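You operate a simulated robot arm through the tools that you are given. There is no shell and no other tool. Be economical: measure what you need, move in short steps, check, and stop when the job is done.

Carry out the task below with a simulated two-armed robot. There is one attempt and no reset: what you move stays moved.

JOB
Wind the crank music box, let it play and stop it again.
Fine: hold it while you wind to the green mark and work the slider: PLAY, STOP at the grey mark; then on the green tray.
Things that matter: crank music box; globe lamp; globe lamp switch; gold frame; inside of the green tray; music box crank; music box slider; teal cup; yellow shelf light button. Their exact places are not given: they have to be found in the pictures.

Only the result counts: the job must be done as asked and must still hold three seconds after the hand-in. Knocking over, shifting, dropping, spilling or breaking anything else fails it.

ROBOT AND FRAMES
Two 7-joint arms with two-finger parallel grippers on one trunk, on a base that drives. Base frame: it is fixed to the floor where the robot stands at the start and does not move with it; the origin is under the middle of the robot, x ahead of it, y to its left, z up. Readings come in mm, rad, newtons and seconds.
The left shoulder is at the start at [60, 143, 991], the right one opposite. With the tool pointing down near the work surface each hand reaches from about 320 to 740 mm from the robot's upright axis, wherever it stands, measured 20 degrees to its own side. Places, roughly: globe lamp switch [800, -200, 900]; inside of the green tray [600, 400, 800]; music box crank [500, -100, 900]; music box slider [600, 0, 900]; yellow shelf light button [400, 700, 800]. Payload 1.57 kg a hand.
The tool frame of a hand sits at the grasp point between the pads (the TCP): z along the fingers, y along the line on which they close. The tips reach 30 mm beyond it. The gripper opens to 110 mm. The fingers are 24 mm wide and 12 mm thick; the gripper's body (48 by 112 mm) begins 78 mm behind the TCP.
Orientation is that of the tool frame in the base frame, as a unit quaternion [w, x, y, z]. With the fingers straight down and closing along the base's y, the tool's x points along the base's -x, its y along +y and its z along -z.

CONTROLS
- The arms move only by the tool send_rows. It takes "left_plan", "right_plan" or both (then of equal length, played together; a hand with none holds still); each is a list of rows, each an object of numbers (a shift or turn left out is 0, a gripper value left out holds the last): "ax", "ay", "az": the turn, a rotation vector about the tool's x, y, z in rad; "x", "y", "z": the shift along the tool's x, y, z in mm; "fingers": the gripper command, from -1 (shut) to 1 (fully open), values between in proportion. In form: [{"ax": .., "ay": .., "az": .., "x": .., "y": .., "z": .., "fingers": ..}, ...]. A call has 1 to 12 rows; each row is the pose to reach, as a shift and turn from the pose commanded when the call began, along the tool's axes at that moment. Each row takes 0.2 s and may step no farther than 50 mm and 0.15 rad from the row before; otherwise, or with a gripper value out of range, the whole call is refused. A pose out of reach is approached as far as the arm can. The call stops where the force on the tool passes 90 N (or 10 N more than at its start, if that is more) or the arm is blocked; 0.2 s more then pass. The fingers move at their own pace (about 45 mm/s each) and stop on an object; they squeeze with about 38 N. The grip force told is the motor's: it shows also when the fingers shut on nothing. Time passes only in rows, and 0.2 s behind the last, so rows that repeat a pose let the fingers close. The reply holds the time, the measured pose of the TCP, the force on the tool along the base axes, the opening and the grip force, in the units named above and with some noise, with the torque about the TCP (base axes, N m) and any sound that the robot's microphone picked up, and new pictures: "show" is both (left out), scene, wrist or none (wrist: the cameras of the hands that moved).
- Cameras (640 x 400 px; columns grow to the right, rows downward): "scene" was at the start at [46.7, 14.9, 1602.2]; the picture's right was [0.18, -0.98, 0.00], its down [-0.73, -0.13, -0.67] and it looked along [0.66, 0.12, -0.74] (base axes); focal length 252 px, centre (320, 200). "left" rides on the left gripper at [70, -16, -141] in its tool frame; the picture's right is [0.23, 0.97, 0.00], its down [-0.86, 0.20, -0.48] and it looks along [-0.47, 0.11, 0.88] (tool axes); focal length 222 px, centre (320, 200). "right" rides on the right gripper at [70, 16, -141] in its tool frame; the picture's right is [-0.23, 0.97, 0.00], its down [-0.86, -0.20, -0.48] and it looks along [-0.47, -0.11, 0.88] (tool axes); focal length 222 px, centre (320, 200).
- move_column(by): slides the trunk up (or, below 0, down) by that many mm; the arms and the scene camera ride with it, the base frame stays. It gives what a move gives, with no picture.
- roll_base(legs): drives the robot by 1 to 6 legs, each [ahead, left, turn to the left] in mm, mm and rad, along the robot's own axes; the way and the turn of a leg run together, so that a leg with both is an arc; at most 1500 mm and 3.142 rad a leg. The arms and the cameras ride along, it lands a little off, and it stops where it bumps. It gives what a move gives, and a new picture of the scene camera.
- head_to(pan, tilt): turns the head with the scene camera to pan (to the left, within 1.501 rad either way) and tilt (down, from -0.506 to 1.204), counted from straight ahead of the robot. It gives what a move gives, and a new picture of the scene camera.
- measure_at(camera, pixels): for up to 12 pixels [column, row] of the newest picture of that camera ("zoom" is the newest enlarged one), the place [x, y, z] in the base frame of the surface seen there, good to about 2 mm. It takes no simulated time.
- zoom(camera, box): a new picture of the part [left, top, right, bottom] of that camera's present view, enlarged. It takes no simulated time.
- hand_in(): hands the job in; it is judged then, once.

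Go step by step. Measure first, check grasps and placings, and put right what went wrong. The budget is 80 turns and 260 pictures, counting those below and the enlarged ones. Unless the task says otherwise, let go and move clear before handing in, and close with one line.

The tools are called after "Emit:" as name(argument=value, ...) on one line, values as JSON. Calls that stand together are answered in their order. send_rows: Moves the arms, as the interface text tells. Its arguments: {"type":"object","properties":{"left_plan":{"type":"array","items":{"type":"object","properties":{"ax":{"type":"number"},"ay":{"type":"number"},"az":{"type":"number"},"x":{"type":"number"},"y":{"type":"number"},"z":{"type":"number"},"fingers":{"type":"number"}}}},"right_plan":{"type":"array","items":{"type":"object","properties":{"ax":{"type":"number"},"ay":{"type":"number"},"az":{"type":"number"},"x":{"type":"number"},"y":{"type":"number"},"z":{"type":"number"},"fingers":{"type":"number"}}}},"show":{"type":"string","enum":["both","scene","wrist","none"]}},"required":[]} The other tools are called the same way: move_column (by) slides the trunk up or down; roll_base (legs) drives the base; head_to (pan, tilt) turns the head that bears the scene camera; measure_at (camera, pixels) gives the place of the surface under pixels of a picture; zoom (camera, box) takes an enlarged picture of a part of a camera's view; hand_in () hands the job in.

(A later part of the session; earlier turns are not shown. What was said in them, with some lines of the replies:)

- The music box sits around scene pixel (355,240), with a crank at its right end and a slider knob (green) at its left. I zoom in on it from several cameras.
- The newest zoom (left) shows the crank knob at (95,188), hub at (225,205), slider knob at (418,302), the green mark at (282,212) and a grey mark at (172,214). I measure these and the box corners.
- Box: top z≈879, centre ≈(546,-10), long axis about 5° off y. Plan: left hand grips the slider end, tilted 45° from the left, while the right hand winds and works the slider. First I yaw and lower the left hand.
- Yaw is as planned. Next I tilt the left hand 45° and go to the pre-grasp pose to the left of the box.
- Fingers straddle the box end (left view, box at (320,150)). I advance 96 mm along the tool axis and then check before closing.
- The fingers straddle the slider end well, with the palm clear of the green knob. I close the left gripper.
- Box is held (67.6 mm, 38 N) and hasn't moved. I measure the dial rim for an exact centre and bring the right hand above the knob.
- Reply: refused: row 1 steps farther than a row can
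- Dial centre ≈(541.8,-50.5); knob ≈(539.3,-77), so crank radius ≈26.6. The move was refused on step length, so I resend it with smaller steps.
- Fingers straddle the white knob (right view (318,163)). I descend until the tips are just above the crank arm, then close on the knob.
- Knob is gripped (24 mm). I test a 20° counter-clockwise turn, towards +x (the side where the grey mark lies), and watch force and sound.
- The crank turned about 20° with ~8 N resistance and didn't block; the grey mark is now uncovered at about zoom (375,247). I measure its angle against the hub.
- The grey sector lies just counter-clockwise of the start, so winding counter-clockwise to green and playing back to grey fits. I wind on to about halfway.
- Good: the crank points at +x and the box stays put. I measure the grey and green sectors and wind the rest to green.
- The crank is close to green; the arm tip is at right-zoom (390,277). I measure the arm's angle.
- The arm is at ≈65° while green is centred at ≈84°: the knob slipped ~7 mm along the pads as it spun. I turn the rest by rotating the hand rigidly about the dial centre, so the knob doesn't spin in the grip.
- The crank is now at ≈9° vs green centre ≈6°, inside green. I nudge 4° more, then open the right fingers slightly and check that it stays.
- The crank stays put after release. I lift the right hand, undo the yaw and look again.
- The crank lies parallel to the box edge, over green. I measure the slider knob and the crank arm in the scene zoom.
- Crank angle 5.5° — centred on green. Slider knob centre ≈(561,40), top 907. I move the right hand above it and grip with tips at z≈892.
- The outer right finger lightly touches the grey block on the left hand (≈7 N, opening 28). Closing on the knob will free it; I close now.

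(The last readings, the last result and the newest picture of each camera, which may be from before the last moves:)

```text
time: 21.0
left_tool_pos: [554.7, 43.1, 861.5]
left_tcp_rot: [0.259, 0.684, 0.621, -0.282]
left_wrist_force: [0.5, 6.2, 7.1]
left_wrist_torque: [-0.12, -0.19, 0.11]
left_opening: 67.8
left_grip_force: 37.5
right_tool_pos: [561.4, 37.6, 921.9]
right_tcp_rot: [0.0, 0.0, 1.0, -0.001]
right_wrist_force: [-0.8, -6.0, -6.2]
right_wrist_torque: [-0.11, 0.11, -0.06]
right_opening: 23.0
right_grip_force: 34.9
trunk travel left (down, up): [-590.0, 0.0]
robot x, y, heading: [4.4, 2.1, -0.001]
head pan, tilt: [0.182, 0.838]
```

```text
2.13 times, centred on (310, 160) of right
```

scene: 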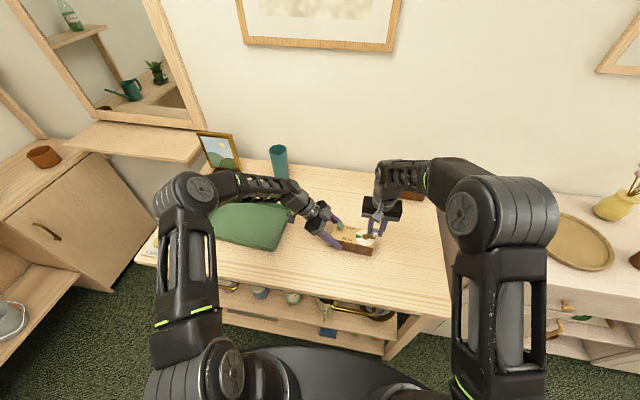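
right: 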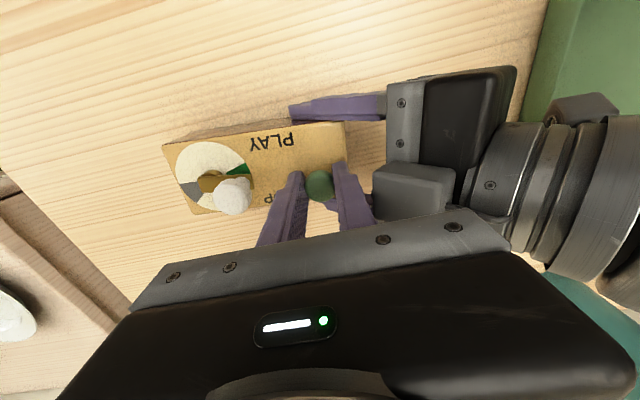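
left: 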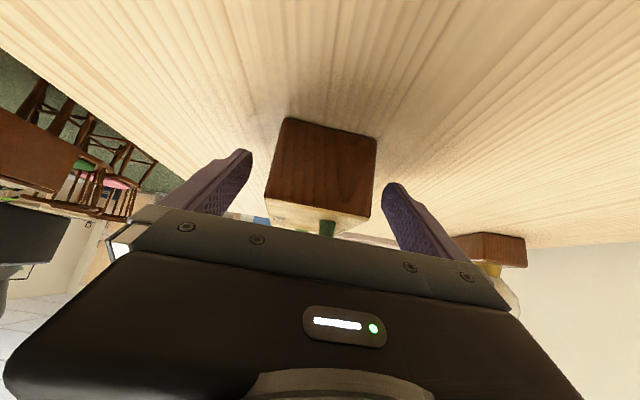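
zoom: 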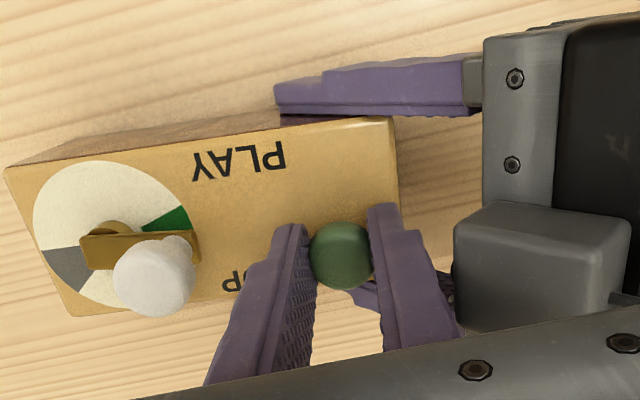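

Slider knob gripped (23 mm), crank still on green and visible in the right view. I slide toward PLAY, along the box's short axis, in small rows.

Emit:
send_rows(right_plan=[{"x": 6, "y": -0.5}, {"x": 12, "y": 0.1}, {"x": 18, "y": 0.7}, {"x": 22, "y": 1.1}], show="wrist")

Emit:
zoom(camera="right", box=[160, 70, 460, 250])

```text
time: 22.0
left_tool_pos: [554.2, 41.7, 862.3]
left_tcp_rot: [0.259, 0.683, 0.621, -0.283]
left_wrist_force: [-3.6, -0.1, 17.0]
left_wrist_torque: [0.09, -0.17, 0.03]
left_opening: 67.6
left_grip_force: 38.2
right_tool_pos: [539.5, 39.4, 923.8]
right_tcp_rot: [0.001, 0.0, 1.0, -0.001]
right_wrist_force: [3.7, 1.5, -17.1]
right_wrist_torque: [0.03, 0.26, -0.01]
right_opening: 22.9
right_grip_force: 35.4
trunk travel left (down, up): [-590.0, 0.0]
robot x, y, heading: [0.4, -1.9, -0.005]
head pan, tilt: [0.182, 0.838]
```

right: 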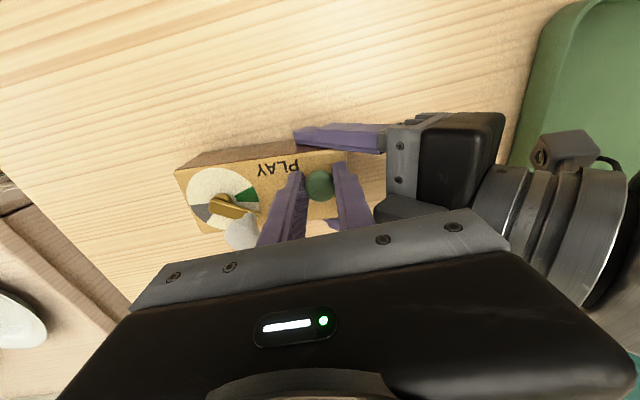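

```text
2.13 times, centred on (310, 160) of right
```

zoom: 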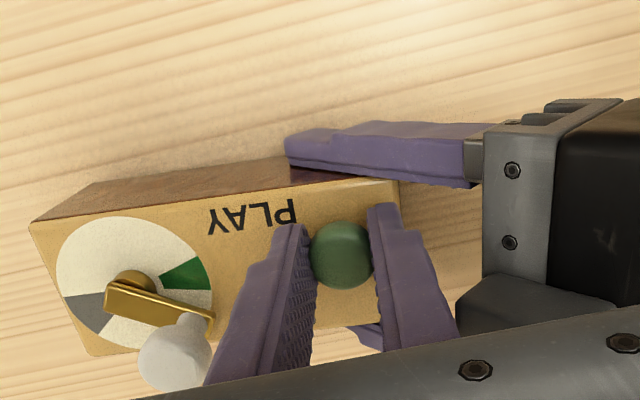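

The crank has already left green and is turning back, so it's playing (no simulated time passes while I measure). I measure its angle now.

Emit:
measure_at(camera="zoom", pixels=[[112, 285], [150, 297], [208, 315], [180, 306], [175, 360]])

Emit:
zoom(camera="scene", box=[320, 205, 395, 255])

```text
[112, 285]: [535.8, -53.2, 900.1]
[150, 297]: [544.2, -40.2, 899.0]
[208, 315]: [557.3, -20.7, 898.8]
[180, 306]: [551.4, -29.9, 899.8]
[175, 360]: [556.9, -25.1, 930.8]
```

```text
8.00 times, centred on (358, 230) of scene
```

zoom: 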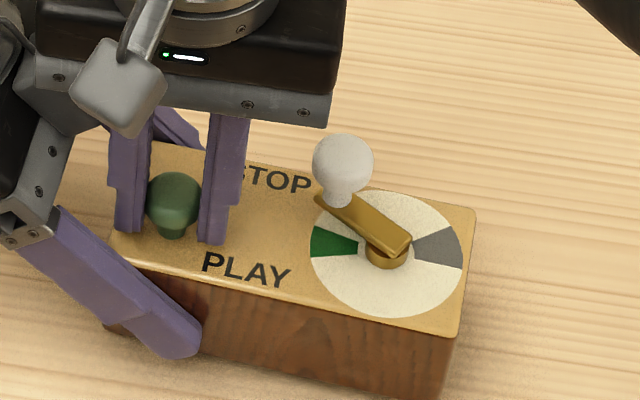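

The arm is 28° past green with ~135° to go to grey's centre. I step a short 0.4 s hold to get the speed, easing the hand down 2 mm to relieve the upward pull.

Emit:
send_rows(right_plan=[{"z": 2}], show="wrist")

Emit:
zoom(camera="scene", box=[320, 205, 395, 255])

```text
time: 22.4
left_tool_pos: [552.1, 43.6, 860.9]
left_tcp_rot: [0.257, 0.684, 0.621, -0.282]
left_wrist_force: [-1.9, -0.2, 10.5]
left_wrist_torque: [0.14, -0.3, -0.04]
left_opening: 67.8
left_grip_force: 38.1
right_tool_pos: [539.9, 40.2, 921.1]
right_tcp_rot: [0.001, 0.0, 1.0, 0.0]
right_wrist_force: [2.8, 0.2, -10.8]
right_wrist_torque: [0.04, 0.31, 0.0]
right_opening: 22.6
right_grip_force: 35.3
trunk travel left (down, up): [-590.0, 0.0]
robot x, y, heading: [-0.2, 0.8, -0.005]
head pan, tilt: [0.182, 0.838]
```

right: 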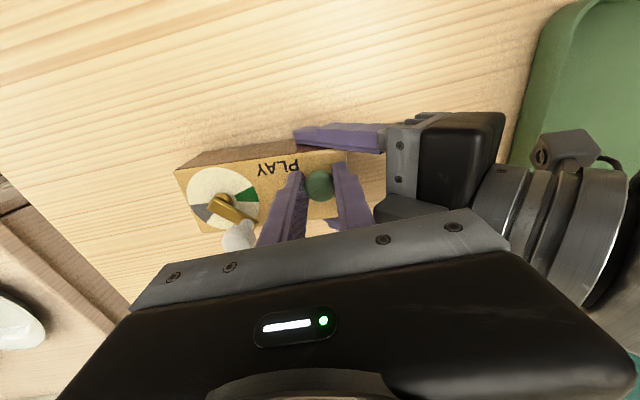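

```text
8.00 times, centred on (358, 230) of scene
```

zoom: 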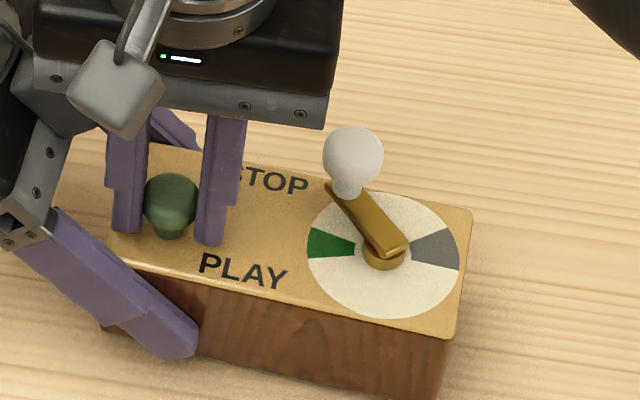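

I measure the arm again for the speed.

Emit:
measure_at(camera="zoom", pixels=[[331, 190], [353, 219], [376, 250], [352, 148], [365, 201], [404, 240], [432, 247]])

```text
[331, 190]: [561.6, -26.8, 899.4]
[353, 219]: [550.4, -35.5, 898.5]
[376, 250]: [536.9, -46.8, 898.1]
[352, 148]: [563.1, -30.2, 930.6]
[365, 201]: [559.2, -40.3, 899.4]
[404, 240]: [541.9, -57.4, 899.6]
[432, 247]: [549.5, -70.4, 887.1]
```

Speed ≈39°/s: the crank is at ≈49°, grey's centre at ≈169°. I hold 1.6 s more and re-measure.

Emit:
send_rows(right_plan=[{"z": 2}, {"z": 2}, {"z": 2}, {"z": 2}, {"z": 2}, {"z": 2}, {"z": 2}], show="none")

Emit:
zoom(camera="scene", box=[320, 205, 395, 255])

```text
time: 24.0
left_tool_pos: [552.8, 42.3, 860.3]
left_tcp_rot: [0.257, 0.683, 0.622, -0.282]
left_wrist_force: [-0.4, -0.9, -30.3]
left_wrist_torque: [0.32, -0.16, 0.06]
left_opening: 68.0
left_grip_force: 38.0
right_tool_pos: [541.8, 40.3, 920.7]
right_tcp_rot: [0.003, 0.0, 1.0, 0.001]
right_wrist_force: [0.2, 1.0, 26.8]
right_wrist_torque: [0.02, -0.21, -0.01]
right_opening: 22.8
right_grip_force: 35.4
trunk travel left (down, up): [-590.0, 0.0]
robot x, y, heading: [0.9, -1.9, 0.006]
head pan, tilt: [0.182, 0.838]
```

```text
8.00 times, centred on (358, 230) of scene
```

zoom: 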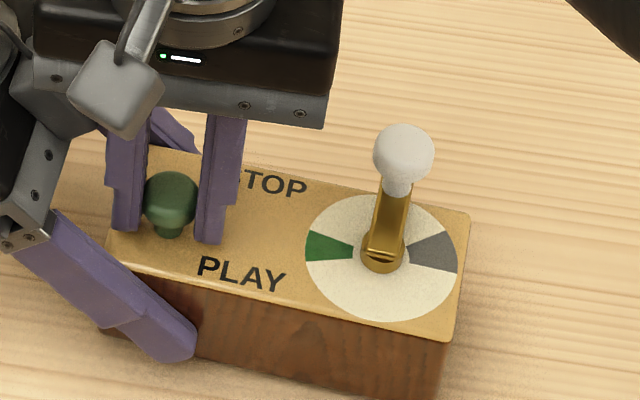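

Emit:
measure_at(camera="zoom", pixels=[[368, 250], [379, 198], [402, 250], [410, 205], [404, 148], [430, 252], [452, 238], [452, 270]])

```text
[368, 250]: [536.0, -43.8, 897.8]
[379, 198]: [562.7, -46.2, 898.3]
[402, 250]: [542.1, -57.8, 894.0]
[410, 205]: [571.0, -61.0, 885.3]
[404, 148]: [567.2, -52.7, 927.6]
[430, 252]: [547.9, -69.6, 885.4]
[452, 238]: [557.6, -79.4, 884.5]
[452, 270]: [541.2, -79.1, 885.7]
```

Now at ≈95°, mean ≈30°/s; grey spans ≈153–183°. I wait 1.2 s more and re-measure.

Emit:
send_rows(right_plan=[{"z": -1}, {"z": -1}, {"z": -1}, {"z": -1}, {"z": -1}], show="none")

Emit:
zoom(camera="scene", box=[320, 205, 395, 255])

```text
time: 25.2
left_tool_pos: [553.3, 42.3, 861.7]
left_tcp_rot: [0.258, 0.684, 0.622, -0.281]
left_wrist_force: [-1.2, -3.8, -29.7]
left_wrist_torque: [0.36, -0.18, 0.08]
left_opening: 67.9
left_grip_force: 37.4
right_tool_pos: [540.6, 40.3, 919.7]
right_tcp_rot: [0.0, 0.0, 1.0, 0.001]
right_wrist_force: [0.2, 3.7, 26.4]
right_wrist_torque: [0.08, -0.2, -0.02]
right_opening: 22.7
right_grip_force: 35.4
trunk travel left (down, up): [-590.0, 0.0]
robot x, y, heading: [2.9, 0.0, 0.006]
head pan, tilt: [0.182, 0.838]
```

```text
8.00 times, centred on (358, 230) of scene
```

zoom: 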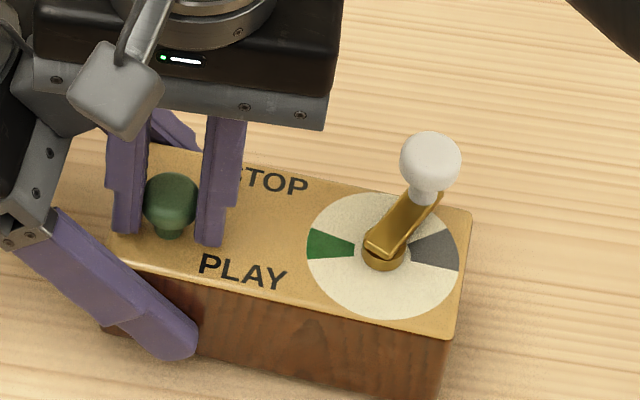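

Emit:
measure_at(camera="zoom", pixels=[[368, 245], [407, 199], [388, 222], [396, 254], [440, 203], [431, 150], [447, 240], [452, 268]])

```text
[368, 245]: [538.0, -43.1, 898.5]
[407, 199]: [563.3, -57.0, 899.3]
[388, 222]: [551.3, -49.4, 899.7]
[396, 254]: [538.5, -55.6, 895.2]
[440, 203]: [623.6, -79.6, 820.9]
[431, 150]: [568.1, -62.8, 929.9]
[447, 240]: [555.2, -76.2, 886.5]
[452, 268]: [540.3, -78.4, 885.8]
```

Now ≈119°; the speed decays roughly exponentially (rate ≈0.26/s), so ≈5 s remain to grey's centre. I hold 2.6 s more.

Emit:
send_rows(right_plan=[{"z": -1}, {"z": -1}, {"z": -1}, {"z": -1}, {"z": -1}, {"z": -1}, {"z": -1}, {"z": -1}, {"z": -1}, {"z": -1}, {"z": -1}, {"z": -1}], show="none")

Emit:
zoom(camera="scene", box=[320, 205, 395, 255])

```text
time: 27.8
left_tool_pos: [553.9, 41.9, 862.6]
left_tcp_rot: [0.258, 0.684, 0.621, -0.282]
left_wrist_force: [-3.2, -2.4, -9.3]
left_wrist_torque: [0.28, -0.18, 0.08]
left_opening: 67.9
left_grip_force: 38.0
right_tool_pos: [539.6, 39.5, 919.9]
right_tcp_rot: [0.0, 0.0, 1.0, 0.0]
right_wrist_force: [3.4, 2.6, 6.0]
right_wrist_torque: [0.09, -0.14, -0.04]
right_opening: 22.7
right_grip_force: 35.4
trunk travel left (down, up): [-590.0, 0.0]
robot x, y, heading: [1.7, -0.7, -0.002]
head pan, tilt: [0.182, 0.838]
```

```text
8.00 times, centred on (358, 230) of scene
```

zoom: 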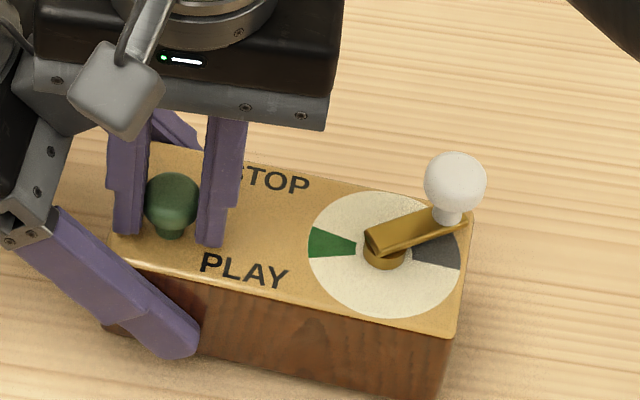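

Emit:
measure_at(camera="zoom", pixels=[[368, 233], [432, 206], [400, 219], [378, 257], [463, 224], [455, 170], [455, 267], [445, 240]])

```text
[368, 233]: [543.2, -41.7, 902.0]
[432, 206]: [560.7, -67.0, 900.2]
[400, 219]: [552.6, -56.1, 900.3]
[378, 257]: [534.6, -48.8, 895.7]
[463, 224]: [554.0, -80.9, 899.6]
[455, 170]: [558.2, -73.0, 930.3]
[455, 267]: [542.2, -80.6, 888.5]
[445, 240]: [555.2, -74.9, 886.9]
```

Now ≈147°, speed ≈9°/s. I hold 2.2 s more, then check.

Emit:
send_rows(right_plan=[{"z": 0}, {"z": 0}, {"z": 0}, {"z": 0}, {"z": 0}, {"z": 0}, {"z": 0}, {"z": 0}, {"z": 0}, {"z": 0}], show="none")

Emit:
zoom(camera="scene", box=[320, 205, 395, 255])

```text
time: 30.0
left_tool_pos: [553.2, 42.5, 861.7]
left_tcp_rot: [0.258, 0.684, 0.621, -0.283]
left_wrist_force: [-2.5, -1.7, 1.3]
left_wrist_torque: [0.26, -0.05, 0.03]
left_opening: 67.8
left_grip_force: 38.2
right_tool_pos: [539.3, 38.7, 920.9]
right_tcp_rot: [0.0, 0.001, 1.0, 0.0]
right_wrist_force: [3.2, 2.7, -1.4]
right_wrist_torque: [0.02, -0.04, -0.02]
right_opening: 22.5
right_grip_force: 35.5
trunk travel left (down, up): [-590.0, 0.0]
robot x, y, heading: [2.4, -3.4, 0.004]
head pan, tilt: [0.182, 0.838]
```

```text
8.00 times, centred on (358, 230) of scene
```

zoom: 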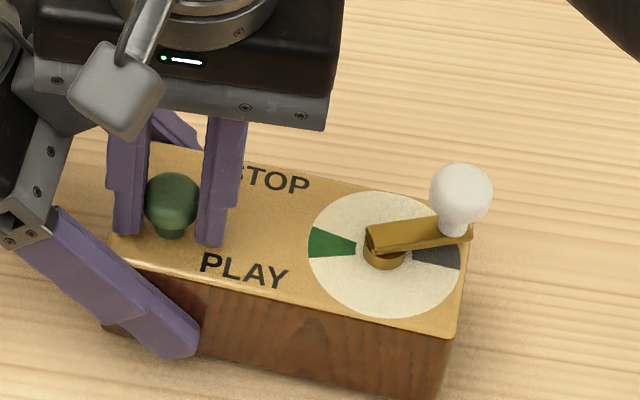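

Emit:
measure_at(camera="zoom", pixels=[[368, 232], [437, 216], [403, 224], [378, 255], [468, 240], [455, 267], [420, 246]])

```text
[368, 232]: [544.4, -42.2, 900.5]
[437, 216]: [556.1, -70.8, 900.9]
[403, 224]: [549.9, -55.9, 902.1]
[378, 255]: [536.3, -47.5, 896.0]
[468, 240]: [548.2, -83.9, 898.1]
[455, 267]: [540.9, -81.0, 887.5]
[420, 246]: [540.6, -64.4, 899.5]
```

Crank ≈160°, grey centre ≈168°, speed ≈6°/s. I hold 0.6 s more, then slide the knob back to STOP.

Emit:
send_rows(right_plan=[{"z": 0}, {"z": 0}, {"z": 0}, {"x": -8, "y": -0.7}, {"x": -16, "y": -1.5}, {"x": -22.5, "y": -2.1}, {"x": -22.5, "y": -2.1}], show="wrist")

Emit:
zoom(camera="scene", box=[320, 205, 395, 255])

```text
time: 31.6
left_tool_pos: [552.7, 42.5, 861.4]
left_tcp_rot: [0.258, 0.684, 0.621, -0.282]
left_wrist_force: [1.4, -1.6, 0.7]
left_wrist_torque: [0.19, -0.46, 0.03]
left_opening: 67.7
left_grip_force: 37.7
right_tool_pos: [562.1, 37.6, 920.4]
right_tcp_rot: [0.0, 0.0, 1.0, 0.001]
right_wrist_force: [-0.1, 0.7, -2.3]
right_wrist_torque: [0.04, 0.38, 0.01]
right_opening: 22.8
right_grip_force: 34.6
trunk travel left (down, up): [-590.0, 0.0]
robot x, y, heading: [-0.0, -1.3, 0.002]
head pan, tilt: [0.182, 0.838]
```

right: 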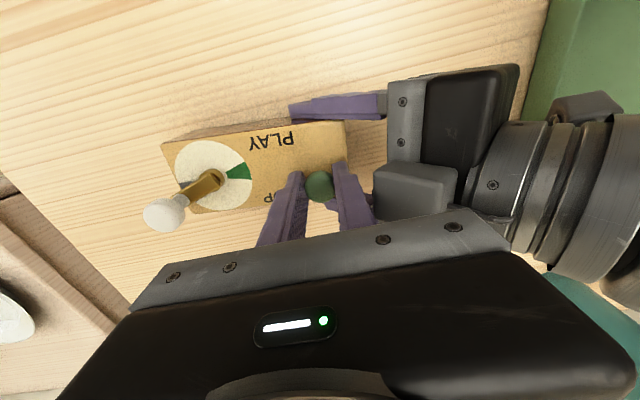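

```text
8.00 times, centred on (358, 230) of scene
```

zoom: 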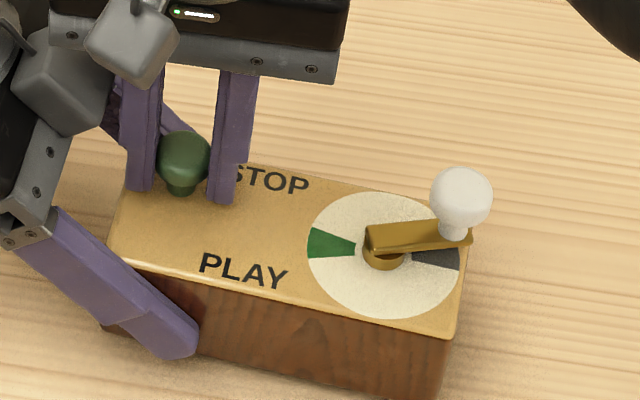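

Slider is back at STOP and the crank sits over grey. I let 0.4 s pass to confirm it has stopped and measure.

Emit:
send_rows(right_plan=[{"z": 0}, {"z": 0}], show="none")

Emit:
zoom(camera="scene", box=[350, 220, 386, 244])

Emit:
measure_at(camera="zoom", pixels=[[255, 220], [400, 200], [330, 210], [280, 280], [450, 245], [430, 285], [430, 250], [140, 235]])

Emit:
zoom(camera="right", box=[130, 120, 280, 250])

```text
time: 32.2
left_tool_pos: [553.2, 41.7, 861.3]
left_tcp_rot: [0.258, 0.684, 0.621, -0.282]
left_wrist_force: [0.5, -0.2, 1.4]
left_wrist_torque: [0.2, -0.3, -0.01]
left_opening: 67.5
left_grip_force: 38.2
right_tool_pos: [562.6, 38.3, 920.2]
right_tcp_rot: [0.001, 0.0, 1.0, -0.001]
right_wrist_force: [0.3, -0.1, -1.9]
right_wrist_torque: [0.01, 0.27, -0.01]
right_opening: 22.6
right_grip_force: 35.1
trunk travel left (down, up): [-590.0, 0.0]
robot x, y, heading: [0.8, 0.6, -0.004]
head pan, tilt: [0.182, 0.838]
```

```text
16.00 times, centred on (368, 232) of scene
```

zoom: 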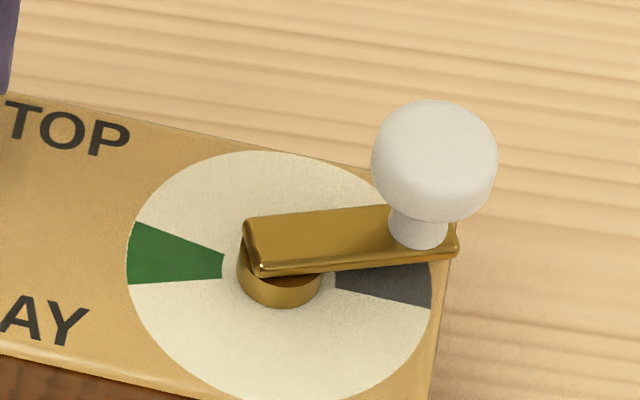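

```text
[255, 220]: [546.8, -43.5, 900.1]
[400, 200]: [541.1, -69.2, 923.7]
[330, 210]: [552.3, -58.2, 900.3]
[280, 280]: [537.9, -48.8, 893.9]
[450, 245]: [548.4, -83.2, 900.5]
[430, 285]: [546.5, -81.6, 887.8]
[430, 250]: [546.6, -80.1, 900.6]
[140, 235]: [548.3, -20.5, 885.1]
```

```text
3.08 times, centred on (205, 185) of right
```

zoom: 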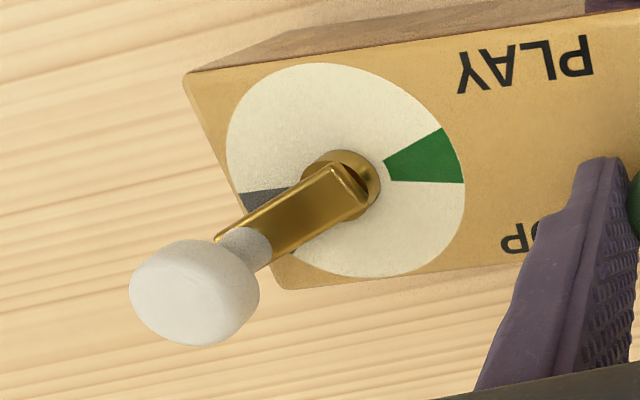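

The crank has stopped: ≈23° from its start, and grey spans ≈0–38°. The slider is at STOP. I open the right fingers just enough, lift straight up and move clear to the right.

Emit:
send_rows(right_plan=[{"fingers": -0.5}, {"fingers": -0.5}, {"z": -20}, {"z": -50}, {"z": -90}, {"z": -130}, {"z": -150, "y": -40}, {"z": -150, "y": -85}, {"z": -150, "y": -130}, {"z": -150, "y": -175}, {"z": -150, "y": -220}, {"z": -150, "y": -260}], show="scene")

Emit:
zoom(camera="scene", box=[310, 195, 400, 255])

Emit:
measure_at(camera="zoom", pixels=[[222, 190], [460, 250], [440, 345], [290, 300], [190, 200], [250, 240], [275, 210], [300, 340], [430, 392]])

```text
time: 34.8
left_tool_pos: [552.9, 42.9, 861.0]
left_tcp_rot: [0.258, 0.684, 0.622, -0.282]
left_wrist_force: [0.5, 0.7, -3.2]
left_wrist_torque: [0.19, -0.04, -0.03]
left_opening: 67.7
left_grip_force: 37.6
right_tool_pos: [562.3, -222.4, 1070.2]
right_tcp_rot: [0.0, 0.0, 1.0, 0.001]
right_wrist_force: [-0.2, -0.6, -0.2]
right_wrist_torque: [0.02, 0.02, 0.0]
right_opening: 27.2
right_grip_force: 0.0
trunk travel left (down, up): [-590.0, 0.0]
robot x, y, heading: [1.1, -0.3, -0.001]
head pan, tilt: [0.182, 0.838]
```

scene: 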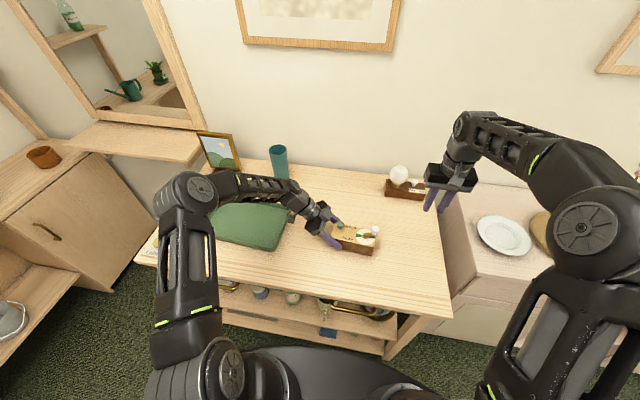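

```text
6.67 times, centred on (355, 225) of scene
```

zoom: 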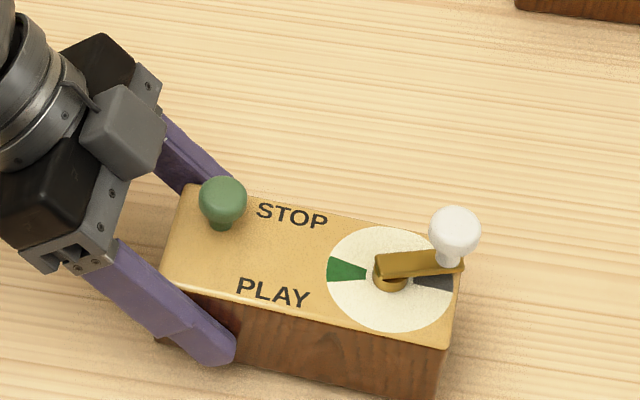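

```text
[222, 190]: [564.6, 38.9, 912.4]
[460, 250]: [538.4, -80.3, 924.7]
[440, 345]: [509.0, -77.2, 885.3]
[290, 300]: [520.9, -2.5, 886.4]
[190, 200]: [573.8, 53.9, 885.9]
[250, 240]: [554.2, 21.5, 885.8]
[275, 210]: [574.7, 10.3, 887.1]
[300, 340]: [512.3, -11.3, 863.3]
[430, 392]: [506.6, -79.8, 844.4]
```

The box is held level about 6 mm off the table, slider at STOP, crank on grey. I lift it 70 mm with the left hand, and check.

Emit:
send_rows(left_plan=[{"x": -7, "y": 0, "z": -7}, {"x": -17, "y": 0, "z": -17}, {"x": -28, "y": 0, "z": -28}, {"x": -39, "y": 0, "z": -39}, {"x": -49.5, "y": 0.1, "z": -49.7}, {"x": -49.5, "y": 0.1, "z": -49.7}], show="scene")

Emit:
zoom(camera="scene", box=[310, 185, 400, 245])

Emit:
measure_at(camera="scene", pixels=[[212, 222], [222, 200], [285, 213], [270, 242], [240, 238], [208, 232], [287, 207], [245, 203], [240, 246], [286, 225]])

```text
time: 36.2
left_tool_pos: [553.5, 43.6, 932.0]
left_tcp_rot: [0.258, 0.684, 0.621, -0.282]
left_wrist_force: [0.8, 0.5, -2.9]
left_wrist_torque: [0.2, -0.05, 0.0]
left_opening: 68.1
left_grip_force: 37.9
right_tool_pos: [563.2, -220.3, 1070.1]
right_tcp_rot: [0.0, 0.0, 1.0, 0.0]
right_wrist_force: [0.2, -0.7, 0.1]
right_wrist_torque: [0.0, 0.01, 0.0]
right_opening: 27.7
right_grip_force: 0.2
trunk travel left (down, up): [-590.0, 0.0]
robot x, y, heading: [-2.4, -0.6, 0.003]
head pan, tilt: [0.182, 0.838]
```

scene: 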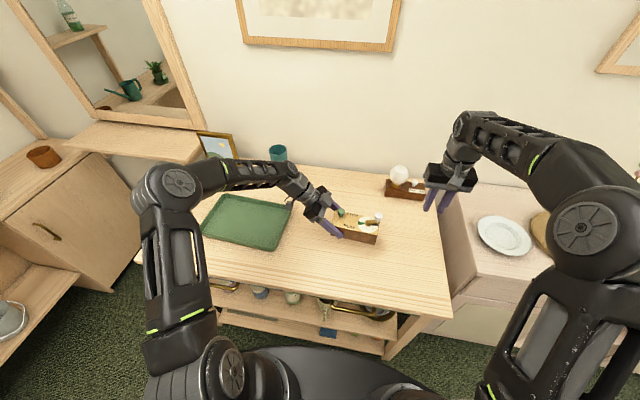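

```text
6.67 times, centred on (355, 215) of scene
```

zoom: 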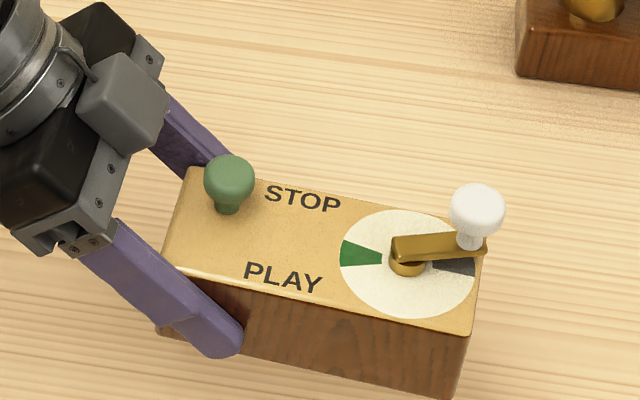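

```text
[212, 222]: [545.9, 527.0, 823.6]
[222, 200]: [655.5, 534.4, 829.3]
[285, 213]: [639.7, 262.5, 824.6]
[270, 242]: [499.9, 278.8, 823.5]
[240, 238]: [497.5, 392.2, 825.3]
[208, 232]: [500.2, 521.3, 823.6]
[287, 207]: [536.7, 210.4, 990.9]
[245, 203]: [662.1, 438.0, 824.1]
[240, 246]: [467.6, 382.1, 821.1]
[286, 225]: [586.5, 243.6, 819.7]
```

Box is held securely and level. Tray floor spans x≈490–665, y≈255–540, z 824. I carry the box +385 mm in y and +32 in x.

Emit:
send_rows(left_plan=[{"x": 12, "y": -0.2, "z": -12}, {"x": 36, "y": -0.6, "z": -36}, {"x": 60, "y": -1, "z": -60}, {"x": 85, "y": -1.5, "z": -85}, {"x": 110, "y": -2, "z": -110}, {"x": 136, "y": -2.4, "z": -136}, {"x": 162, "y": -2.8, "z": -162}, {"x": 188, "y": -3.2, "z": -188}, {"x": 214, "y": -3.7, "z": -214}, {"x": 240, "y": -4.1, "z": -240}, {"x": 262, "y": -4.5, "z": -261.5}, {"x": 273.6, "y": -4.7, "z": -273.1}], show="both")

Emit:
zoom(camera="scene", box=[170, 150, 320, 250])

```text
time: 38.8
left_tool_pos: [573.4, 297.2, 931.9]
left_tcp_rot: [0.259, 0.684, 0.622, -0.281]
left_wrist_force: [-0.4, -0.1, -3.5]
left_wrist_torque: [0.21, -0.01, -0.02]
left_opening: 67.6
left_grip_force: 38.1
left hand out of reach, approached as far as the arm can: row 8, 9, 10, 11, 12
right_tool_pos: [562.1, -221.6, 1069.9]
right_tcp_rot: [0.001, 0.001, 1.0, 0.0]
right_wrist_force: [0.4, -0.3, 0.3]
right_wrist_torque: [-0.01, 0.02, 0.02]
right_opening: 27.6
right_grip_force: 0.1
trunk travel left (down, up): [-590.0, 0.0]
robot x, y, heading: [1.0, 4.8, -0.002]
head pan, tilt: [0.182, 0.838]
```

scene: 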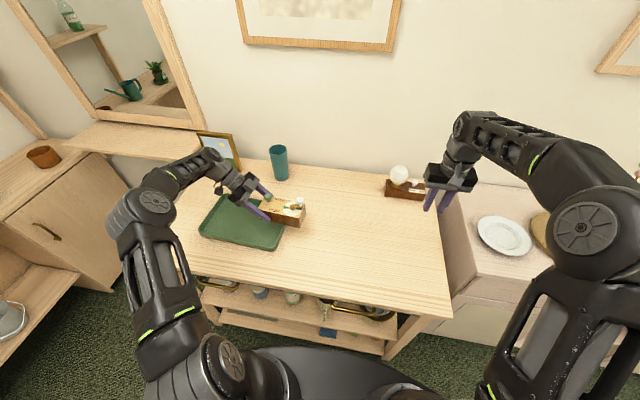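
left: 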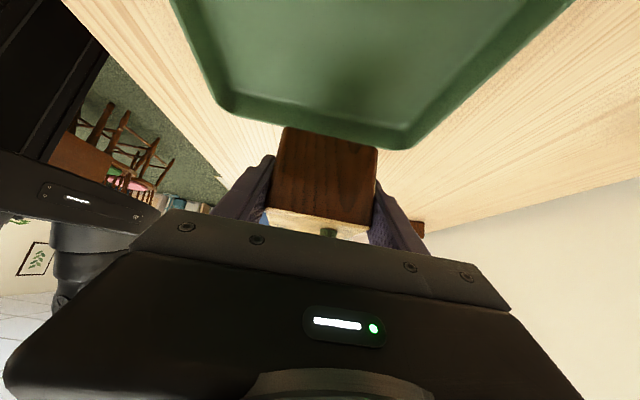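

```text
4.00 times, centred on (245, 200) of scene
```

zoom: 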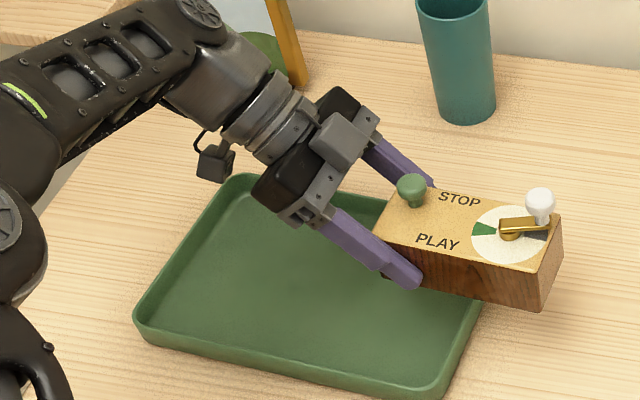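

The arm runs out of reach at y≈297 with the tilted grip. I check clearance around the left elbow before strafing the base left about 115 mm.

Emit:
measure_at(camera="scene", pixels=[[112, 222], [155, 200], [120, 270], [140, 330], [95, 225], [70, 170], [150, 280], [60, 300], [180, 380], [20, 300]])

```text
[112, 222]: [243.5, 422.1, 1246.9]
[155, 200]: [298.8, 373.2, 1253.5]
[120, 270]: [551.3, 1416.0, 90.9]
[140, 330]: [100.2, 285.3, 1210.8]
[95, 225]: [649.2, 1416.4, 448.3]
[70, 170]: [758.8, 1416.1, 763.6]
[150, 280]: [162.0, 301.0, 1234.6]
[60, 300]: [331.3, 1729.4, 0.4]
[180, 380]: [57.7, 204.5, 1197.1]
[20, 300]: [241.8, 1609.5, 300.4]
```

There's ample room on the left (cabinet at y≈1416). I strafe left 135 mm.

Emit:
roll_base(legs=[[0, 135, 0]])

Emit:
zoom(camera="scene", box=[190, 150, 340, 250])

```text
time: 40.1
left_tool_pos: [574.5, 431.4, 932.5]
left_tcp_rot: [0.259, 0.684, 0.621, -0.281]
left_wrist_force: [-0.6, -0.1, -3.3]
left_wrist_torque: [0.12, -0.03, 0.03]
left_opening: 67.7
left_grip_force: 38.8
right_tool_pos: [562.3, -86.1, 1070.1]
right_tcp_rot: [0.001, 0.001, 1.0, 0.0]
right_wrist_force: [0.2, 1.0, 0.0]
right_wrist_torque: [-0.04, -0.01, 0.01]
right_opening: 27.5
right_grip_force: 0.2
trunk travel left (down, up): [-590.0, 0.0]
robot x, y, heading: [-0.2, 139.0, -0.005]
head pan, tilt: [0.182, 0.838]
```

scene: 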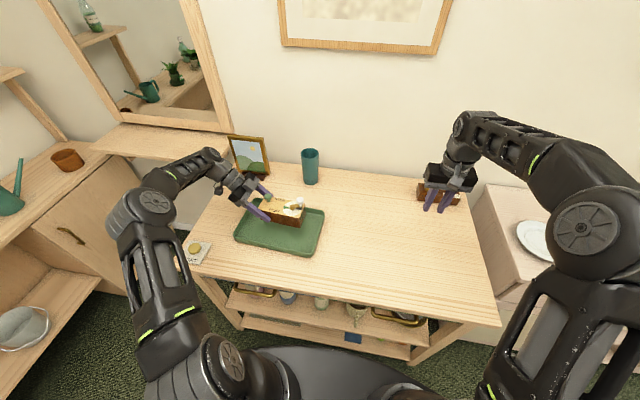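

```text
4.00 times, centred on (265, 200) of scene
```

zoom: 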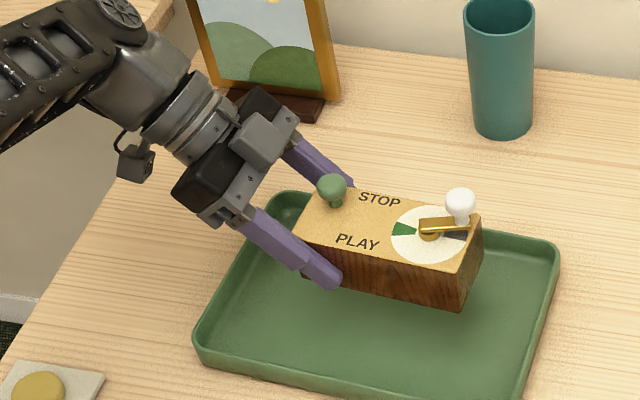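

The box is above the tray. Since the last arm command was clipped, I lower using the trunk instead; first I measure the box top and lower the trunk 62 mm.

Emit:
measure_at(camera="zoom", pixels=[[370, 225], [310, 225], [450, 265], [460, 300], [430, 340], [470, 240], [540, 250], [250, 200], [320, 215]])

Emit:
move_column(by=-62)

Emit:
zoom(camera="scene", box=[190, 150, 340, 250])

```text
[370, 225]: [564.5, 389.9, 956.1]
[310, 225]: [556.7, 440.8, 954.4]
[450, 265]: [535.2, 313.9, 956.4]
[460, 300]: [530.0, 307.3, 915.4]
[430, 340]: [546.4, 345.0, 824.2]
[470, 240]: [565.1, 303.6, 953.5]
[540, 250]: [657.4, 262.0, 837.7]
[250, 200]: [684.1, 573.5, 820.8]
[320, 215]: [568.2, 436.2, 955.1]
```

```text
time: 41.1
left_tool_pos: [574.7, 430.7, 870.7]
left_tcp_rot: [0.258, 0.684, 0.622, -0.281]
left_wrist_force: [-0.4, 0.1, -3.1]
left_wrist_torque: [0.22, -0.05, -0.01]
left_opening: 67.9
left_grip_force: 38.1
right_tool_pos: [561.3, -88.1, 1008.8]
right_tcp_rot: [0.001, 0.0, 1.0, 0.0]
right_wrist_force: [0.4, -0.8, -0.5]
right_wrist_torque: [-0.04, 0.02, 0.01]
right_opening: 27.4
right_grip_force: 0.1
trunk travel left (down, up): [-528.0, 62.0]
robot x, y, heading: [-1.9, 134.3, -0.001]
head pan, tilt: [0.182, 0.838]
```

```text
4.00 times, centred on (265, 200) of scene
```

zoom: 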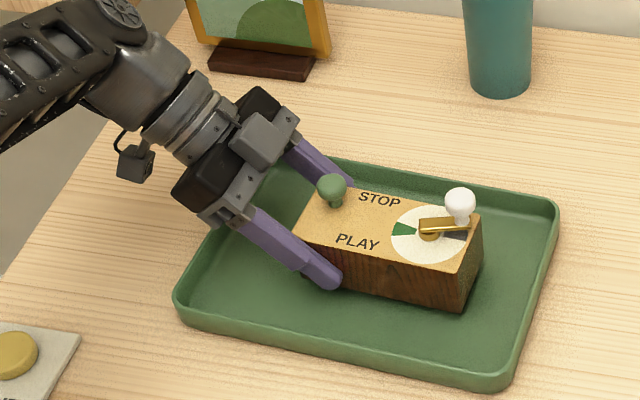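

Box bottom should now be ~10 mm above the tray floor. I lower 8 mm more, then check the force.

Emit:
move_column(by=-8)

Emit:
zoom(camera="scene", box=[190, 150, 340, 250])

Emit:
measure_at(camera="zoom", pixels=[[370, 222], [310, 225], [450, 265], [370, 245]])

```text
time: 41.7
left_tool_pos: [575.4, 431.1, 861.8]
left_tcp_rot: [0.259, 0.684, 0.622, -0.281]
left_wrist_force: [-0.3, -0.5, -3.5]
left_wrist_torque: [0.19, 0.01, -0.01]
left_opening: 67.8
left_grip_force: 37.6
right_tool_pos: [562.6, -87.1, 999.7]
right_tcp_rot: [0.001, 0.0, 1.0, 0.0]
right_wrist_force: [-0.3, -0.2, 0.8]
right_wrist_torque: [0.0, -0.01, 0.02]
right_opening: 27.5
right_grip_force: 0.1
trunk travel left (down, up): [-520.0, 70.0]
robot x, y, heading: [-3.1, 132.9, -0.0]
head pan, tilt: [0.182, 0.838]
```

```text
4.00 times, centred on (265, 200) of scene
```

zoom: 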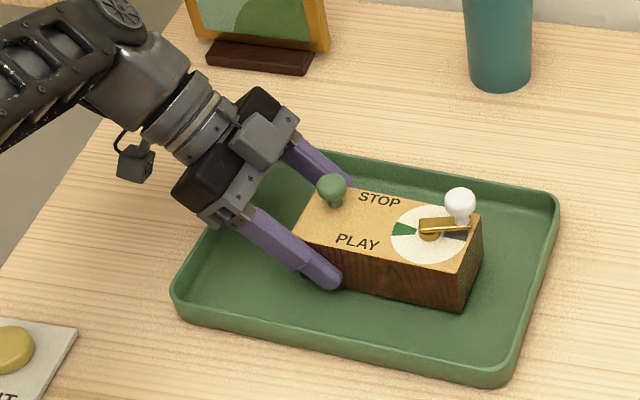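

```text
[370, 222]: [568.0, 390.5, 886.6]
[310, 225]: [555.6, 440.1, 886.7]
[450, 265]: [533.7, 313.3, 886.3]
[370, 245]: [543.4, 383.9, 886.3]
```

Top is at 886.5, so about 2–3 mm remain to the floor (contact top ≈884). I lower 3 mm.

Emit:
move_column(by=-3)

```text
time: 42.2
left_tool_pos: [574.8, 429.8, 860.7]
left_tcp_rot: [0.259, 0.684, 0.621, -0.281]
left_wrist_force: [0.0, 1.0, 6.5]
left_wrist_torque: [0.51, 0.35, -0.08]
left_opening: 67.8
left_grip_force: 38.1
right_tool_pos: [561.4, -86.4, 997.9]
right_tcp_rot: [0.001, 0.001, 1.0, 0.0]
right_wrist_force: [0.3, -0.1, -0.1]
right_wrist_torque: [0.0, -0.01, 0.0]
right_opening: 27.3
right_grip_force: 0.0
trunk travel left (down, up): [-517.0, 73.0]
robot x, y, heading: [-2.9, 134.5, -0.002]
head pan, tilt: [0.182, 0.838]
```

Contact: wrist force changed by ~10 N, so the box rests on the tray. Before opening, I send one zero-shift row with fingers shut to be sure the commanded pose matches the present one.

Emit:
send_rows(left_plan=[{"z": 0, "fingers": -1}], show="none")

```text
time: 42.6
left_tool_pos: [574.3, 430.3, 859.7]
left_tcp_rot: [0.26, 0.684, 0.621, -0.28]
left_wrist_force: [1.8, 2.8, 11.2]
left_wrist_torque: [0.63, 0.41, -0.14]
left_opening: 67.9
left_grip_force: 37.9
right_tool_pos: [561.3, -87.4, 996.9]
right_tcp_rot: [0.0, 0.001, 1.0, -0.001]
right_wrist_force: [-0.1, -0.4, -0.5]
right_wrist_torque: [0.01, 0.01, -0.01]
right_opening: 27.2
right_grip_force: 0.1
trunk travel left (down, up): [-517.0, 73.0]
robot x, y, heading: [-3.9, 137.0, -0.001]
head pan, tilt: [0.182, 0.838]
```

No jump. I open the left fingers.

Emit:
send_rows(left_plan=[{"fingers": 0.2}, {"fingers": 0.6}, {"fingers": 0.6}, {"fingers": 0.6}], show="none")

Emit:
zoom(camera="scene", box=[190, 150, 340, 250])

```text
time: 43.6
left_tool_pos: [574.4, 431.4, 859.3]
left_tcp_rot: [0.259, 0.684, 0.622, -0.281]
left_wrist_force: [0.3, -0.3, 1.2]
left_wrist_torque: [0.0, 0.02, 0.0]
left_opening: 87.8
left_grip_force: 0.0
right_tool_pos: [560.8, -87.2, 995.1]
right_tcp_rot: [0.001, 0.001, 1.0, 0.0]
right_wrist_force: [-0.2, 0.2, 0.0]
right_wrist_torque: [0.01, 0.0, 0.02]
right_opening: 27.2
right_grip_force: 0.0
trunk travel left (down, up): [-517.0, 73.0]
robot x, y, heading: [1.4, 135.3, -0.003]
head pan, tilt: [0.182, 0.838]
```

```text
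4.00 times, centred on (265, 200) of scene
```

zoom: 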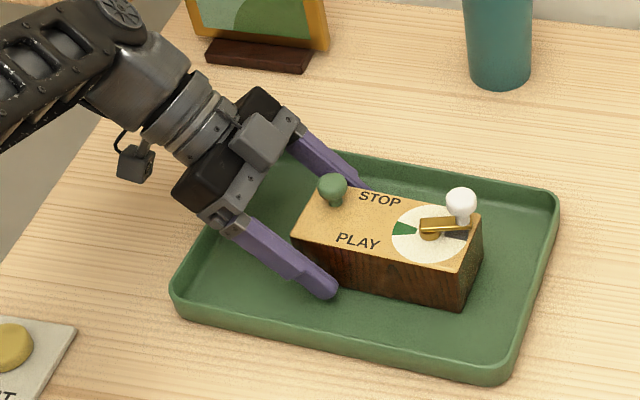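

The box stands released on the tray. I raise the trunk to clear the hand straight up.

Emit:
move_column(by=73)

Emit:
zoom(camera="scene", box=[190, 150, 340, 250])

Emit:
measure_at(camera="zoom", pixels=[[320, 320], [440, 350], [450, 390], [350, 282]])

```text
time: 44.7
left_tool_pos: [574.5, 430.9, 930.6]
left_tcp_rot: [0.258, 0.684, 0.621, -0.282]
left_wrist_force: [-0.4, -0.4, 0.8]
left_wrist_torque: [-0.01, -0.02, -0.02]
left_opening: 88.2
left_grip_force: 0.0
right_tool_pos: [562.9, -86.1, 1070.5]
right_tcp_rot: [0.002, 0.0, 1.0, 0.001]
right_wrist_force: [-0.6, 0.7, -0.7]
right_wrist_torque: [0.0, -0.01, 0.01]
right_opening: 27.5
right_grip_force: 0.1
trunk travel left (down, up): [-590.0, 0.0]
robot x, y, heading: [-2.1, 135.7, -0.003]
head pan, tilt: [0.182, 0.838]
```

```text
4.00 times, centred on (265, 200) of scene
```

zoom: 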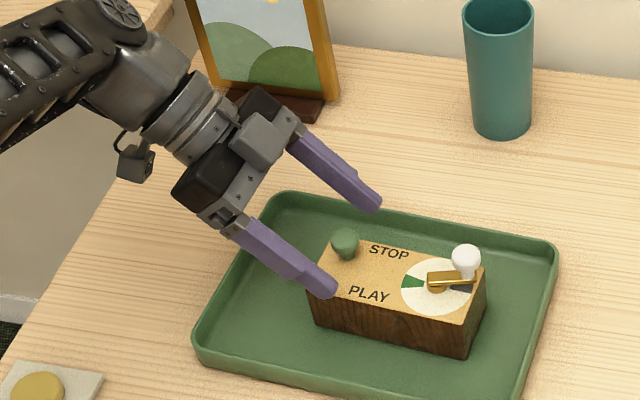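

```text
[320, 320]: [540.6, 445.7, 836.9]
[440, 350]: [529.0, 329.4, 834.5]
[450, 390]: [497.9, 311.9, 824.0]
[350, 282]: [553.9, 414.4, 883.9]
```

The box is flat on the tray (top 884), crank on grey, slider at STOP. I raise the left hand clear and take a last look.

Emit:
send_rows(left_plan=[{"x": -21, "z": -21}, {"x": -42, "z": -42}, {"x": -63, "z": -63}, {"x": -63, "z": -63}, {"x": -63, "z": -63}], show="scene")

Emit:
zoom(camera="scene", box=[225, 190, 345, 270])

```text
time: 45.9
left_tool_pos: [575.7, 430.6, 932.3]
left_tcp_rot: [0.259, 0.684, 0.621, -0.28]
left_wrist_force: [-0.6, -0.2, 0.2]
left_wrist_torque: [-0.04, 0.03, 0.0]
left_opening: 88.0
left_grip_force: 0.1
left hand out of reach, approached as far as the arm can: row 1, 2, 3, 4, 5
right_tool_pos: [561.9, -86.9, 1069.0]
right_tcp_rot: [0.001, 0.001, 1.0, 0.0]
right_wrist_force: [0.5, -0.5, -1.1]
right_wrist_torque: [-0.01, 0.01, 0.02]
right_opening: 27.2
right_grip_force: 0.1
trunk travel left (down, up): [-590.0, 0.0]
robot x, y, heading: [2.0, 132.3, -0.002]
head pan, tilt: [0.182, 0.838]
```

scene: 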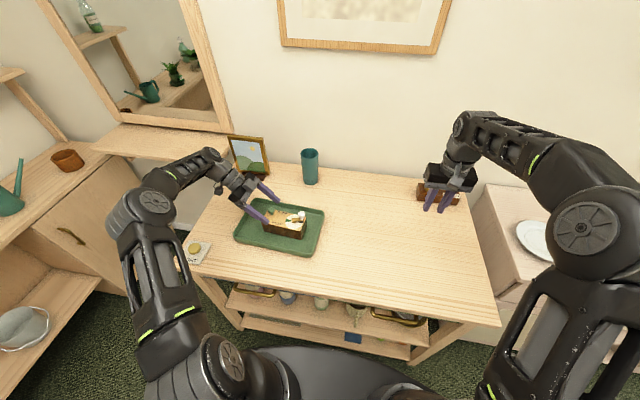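

```text
5.00 times, centred on (285, 230) of scene
```

zoom: 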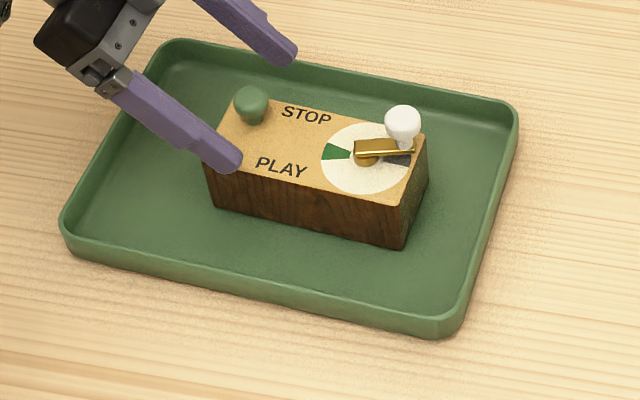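

The pictures show the box flat inside the tray and released, with the slider at STOP and the crank over the grey mark. Both hands are clear and nothing else has moved, so I hand in.

Emit:
hand_in()

```text
The job is handed in.
```

I held the music box, wound it to the green mark and set it to PLAY. I then set it to STOP with the crank over the grey mark and put it down on the green tray; the judge's verdict has not come back.
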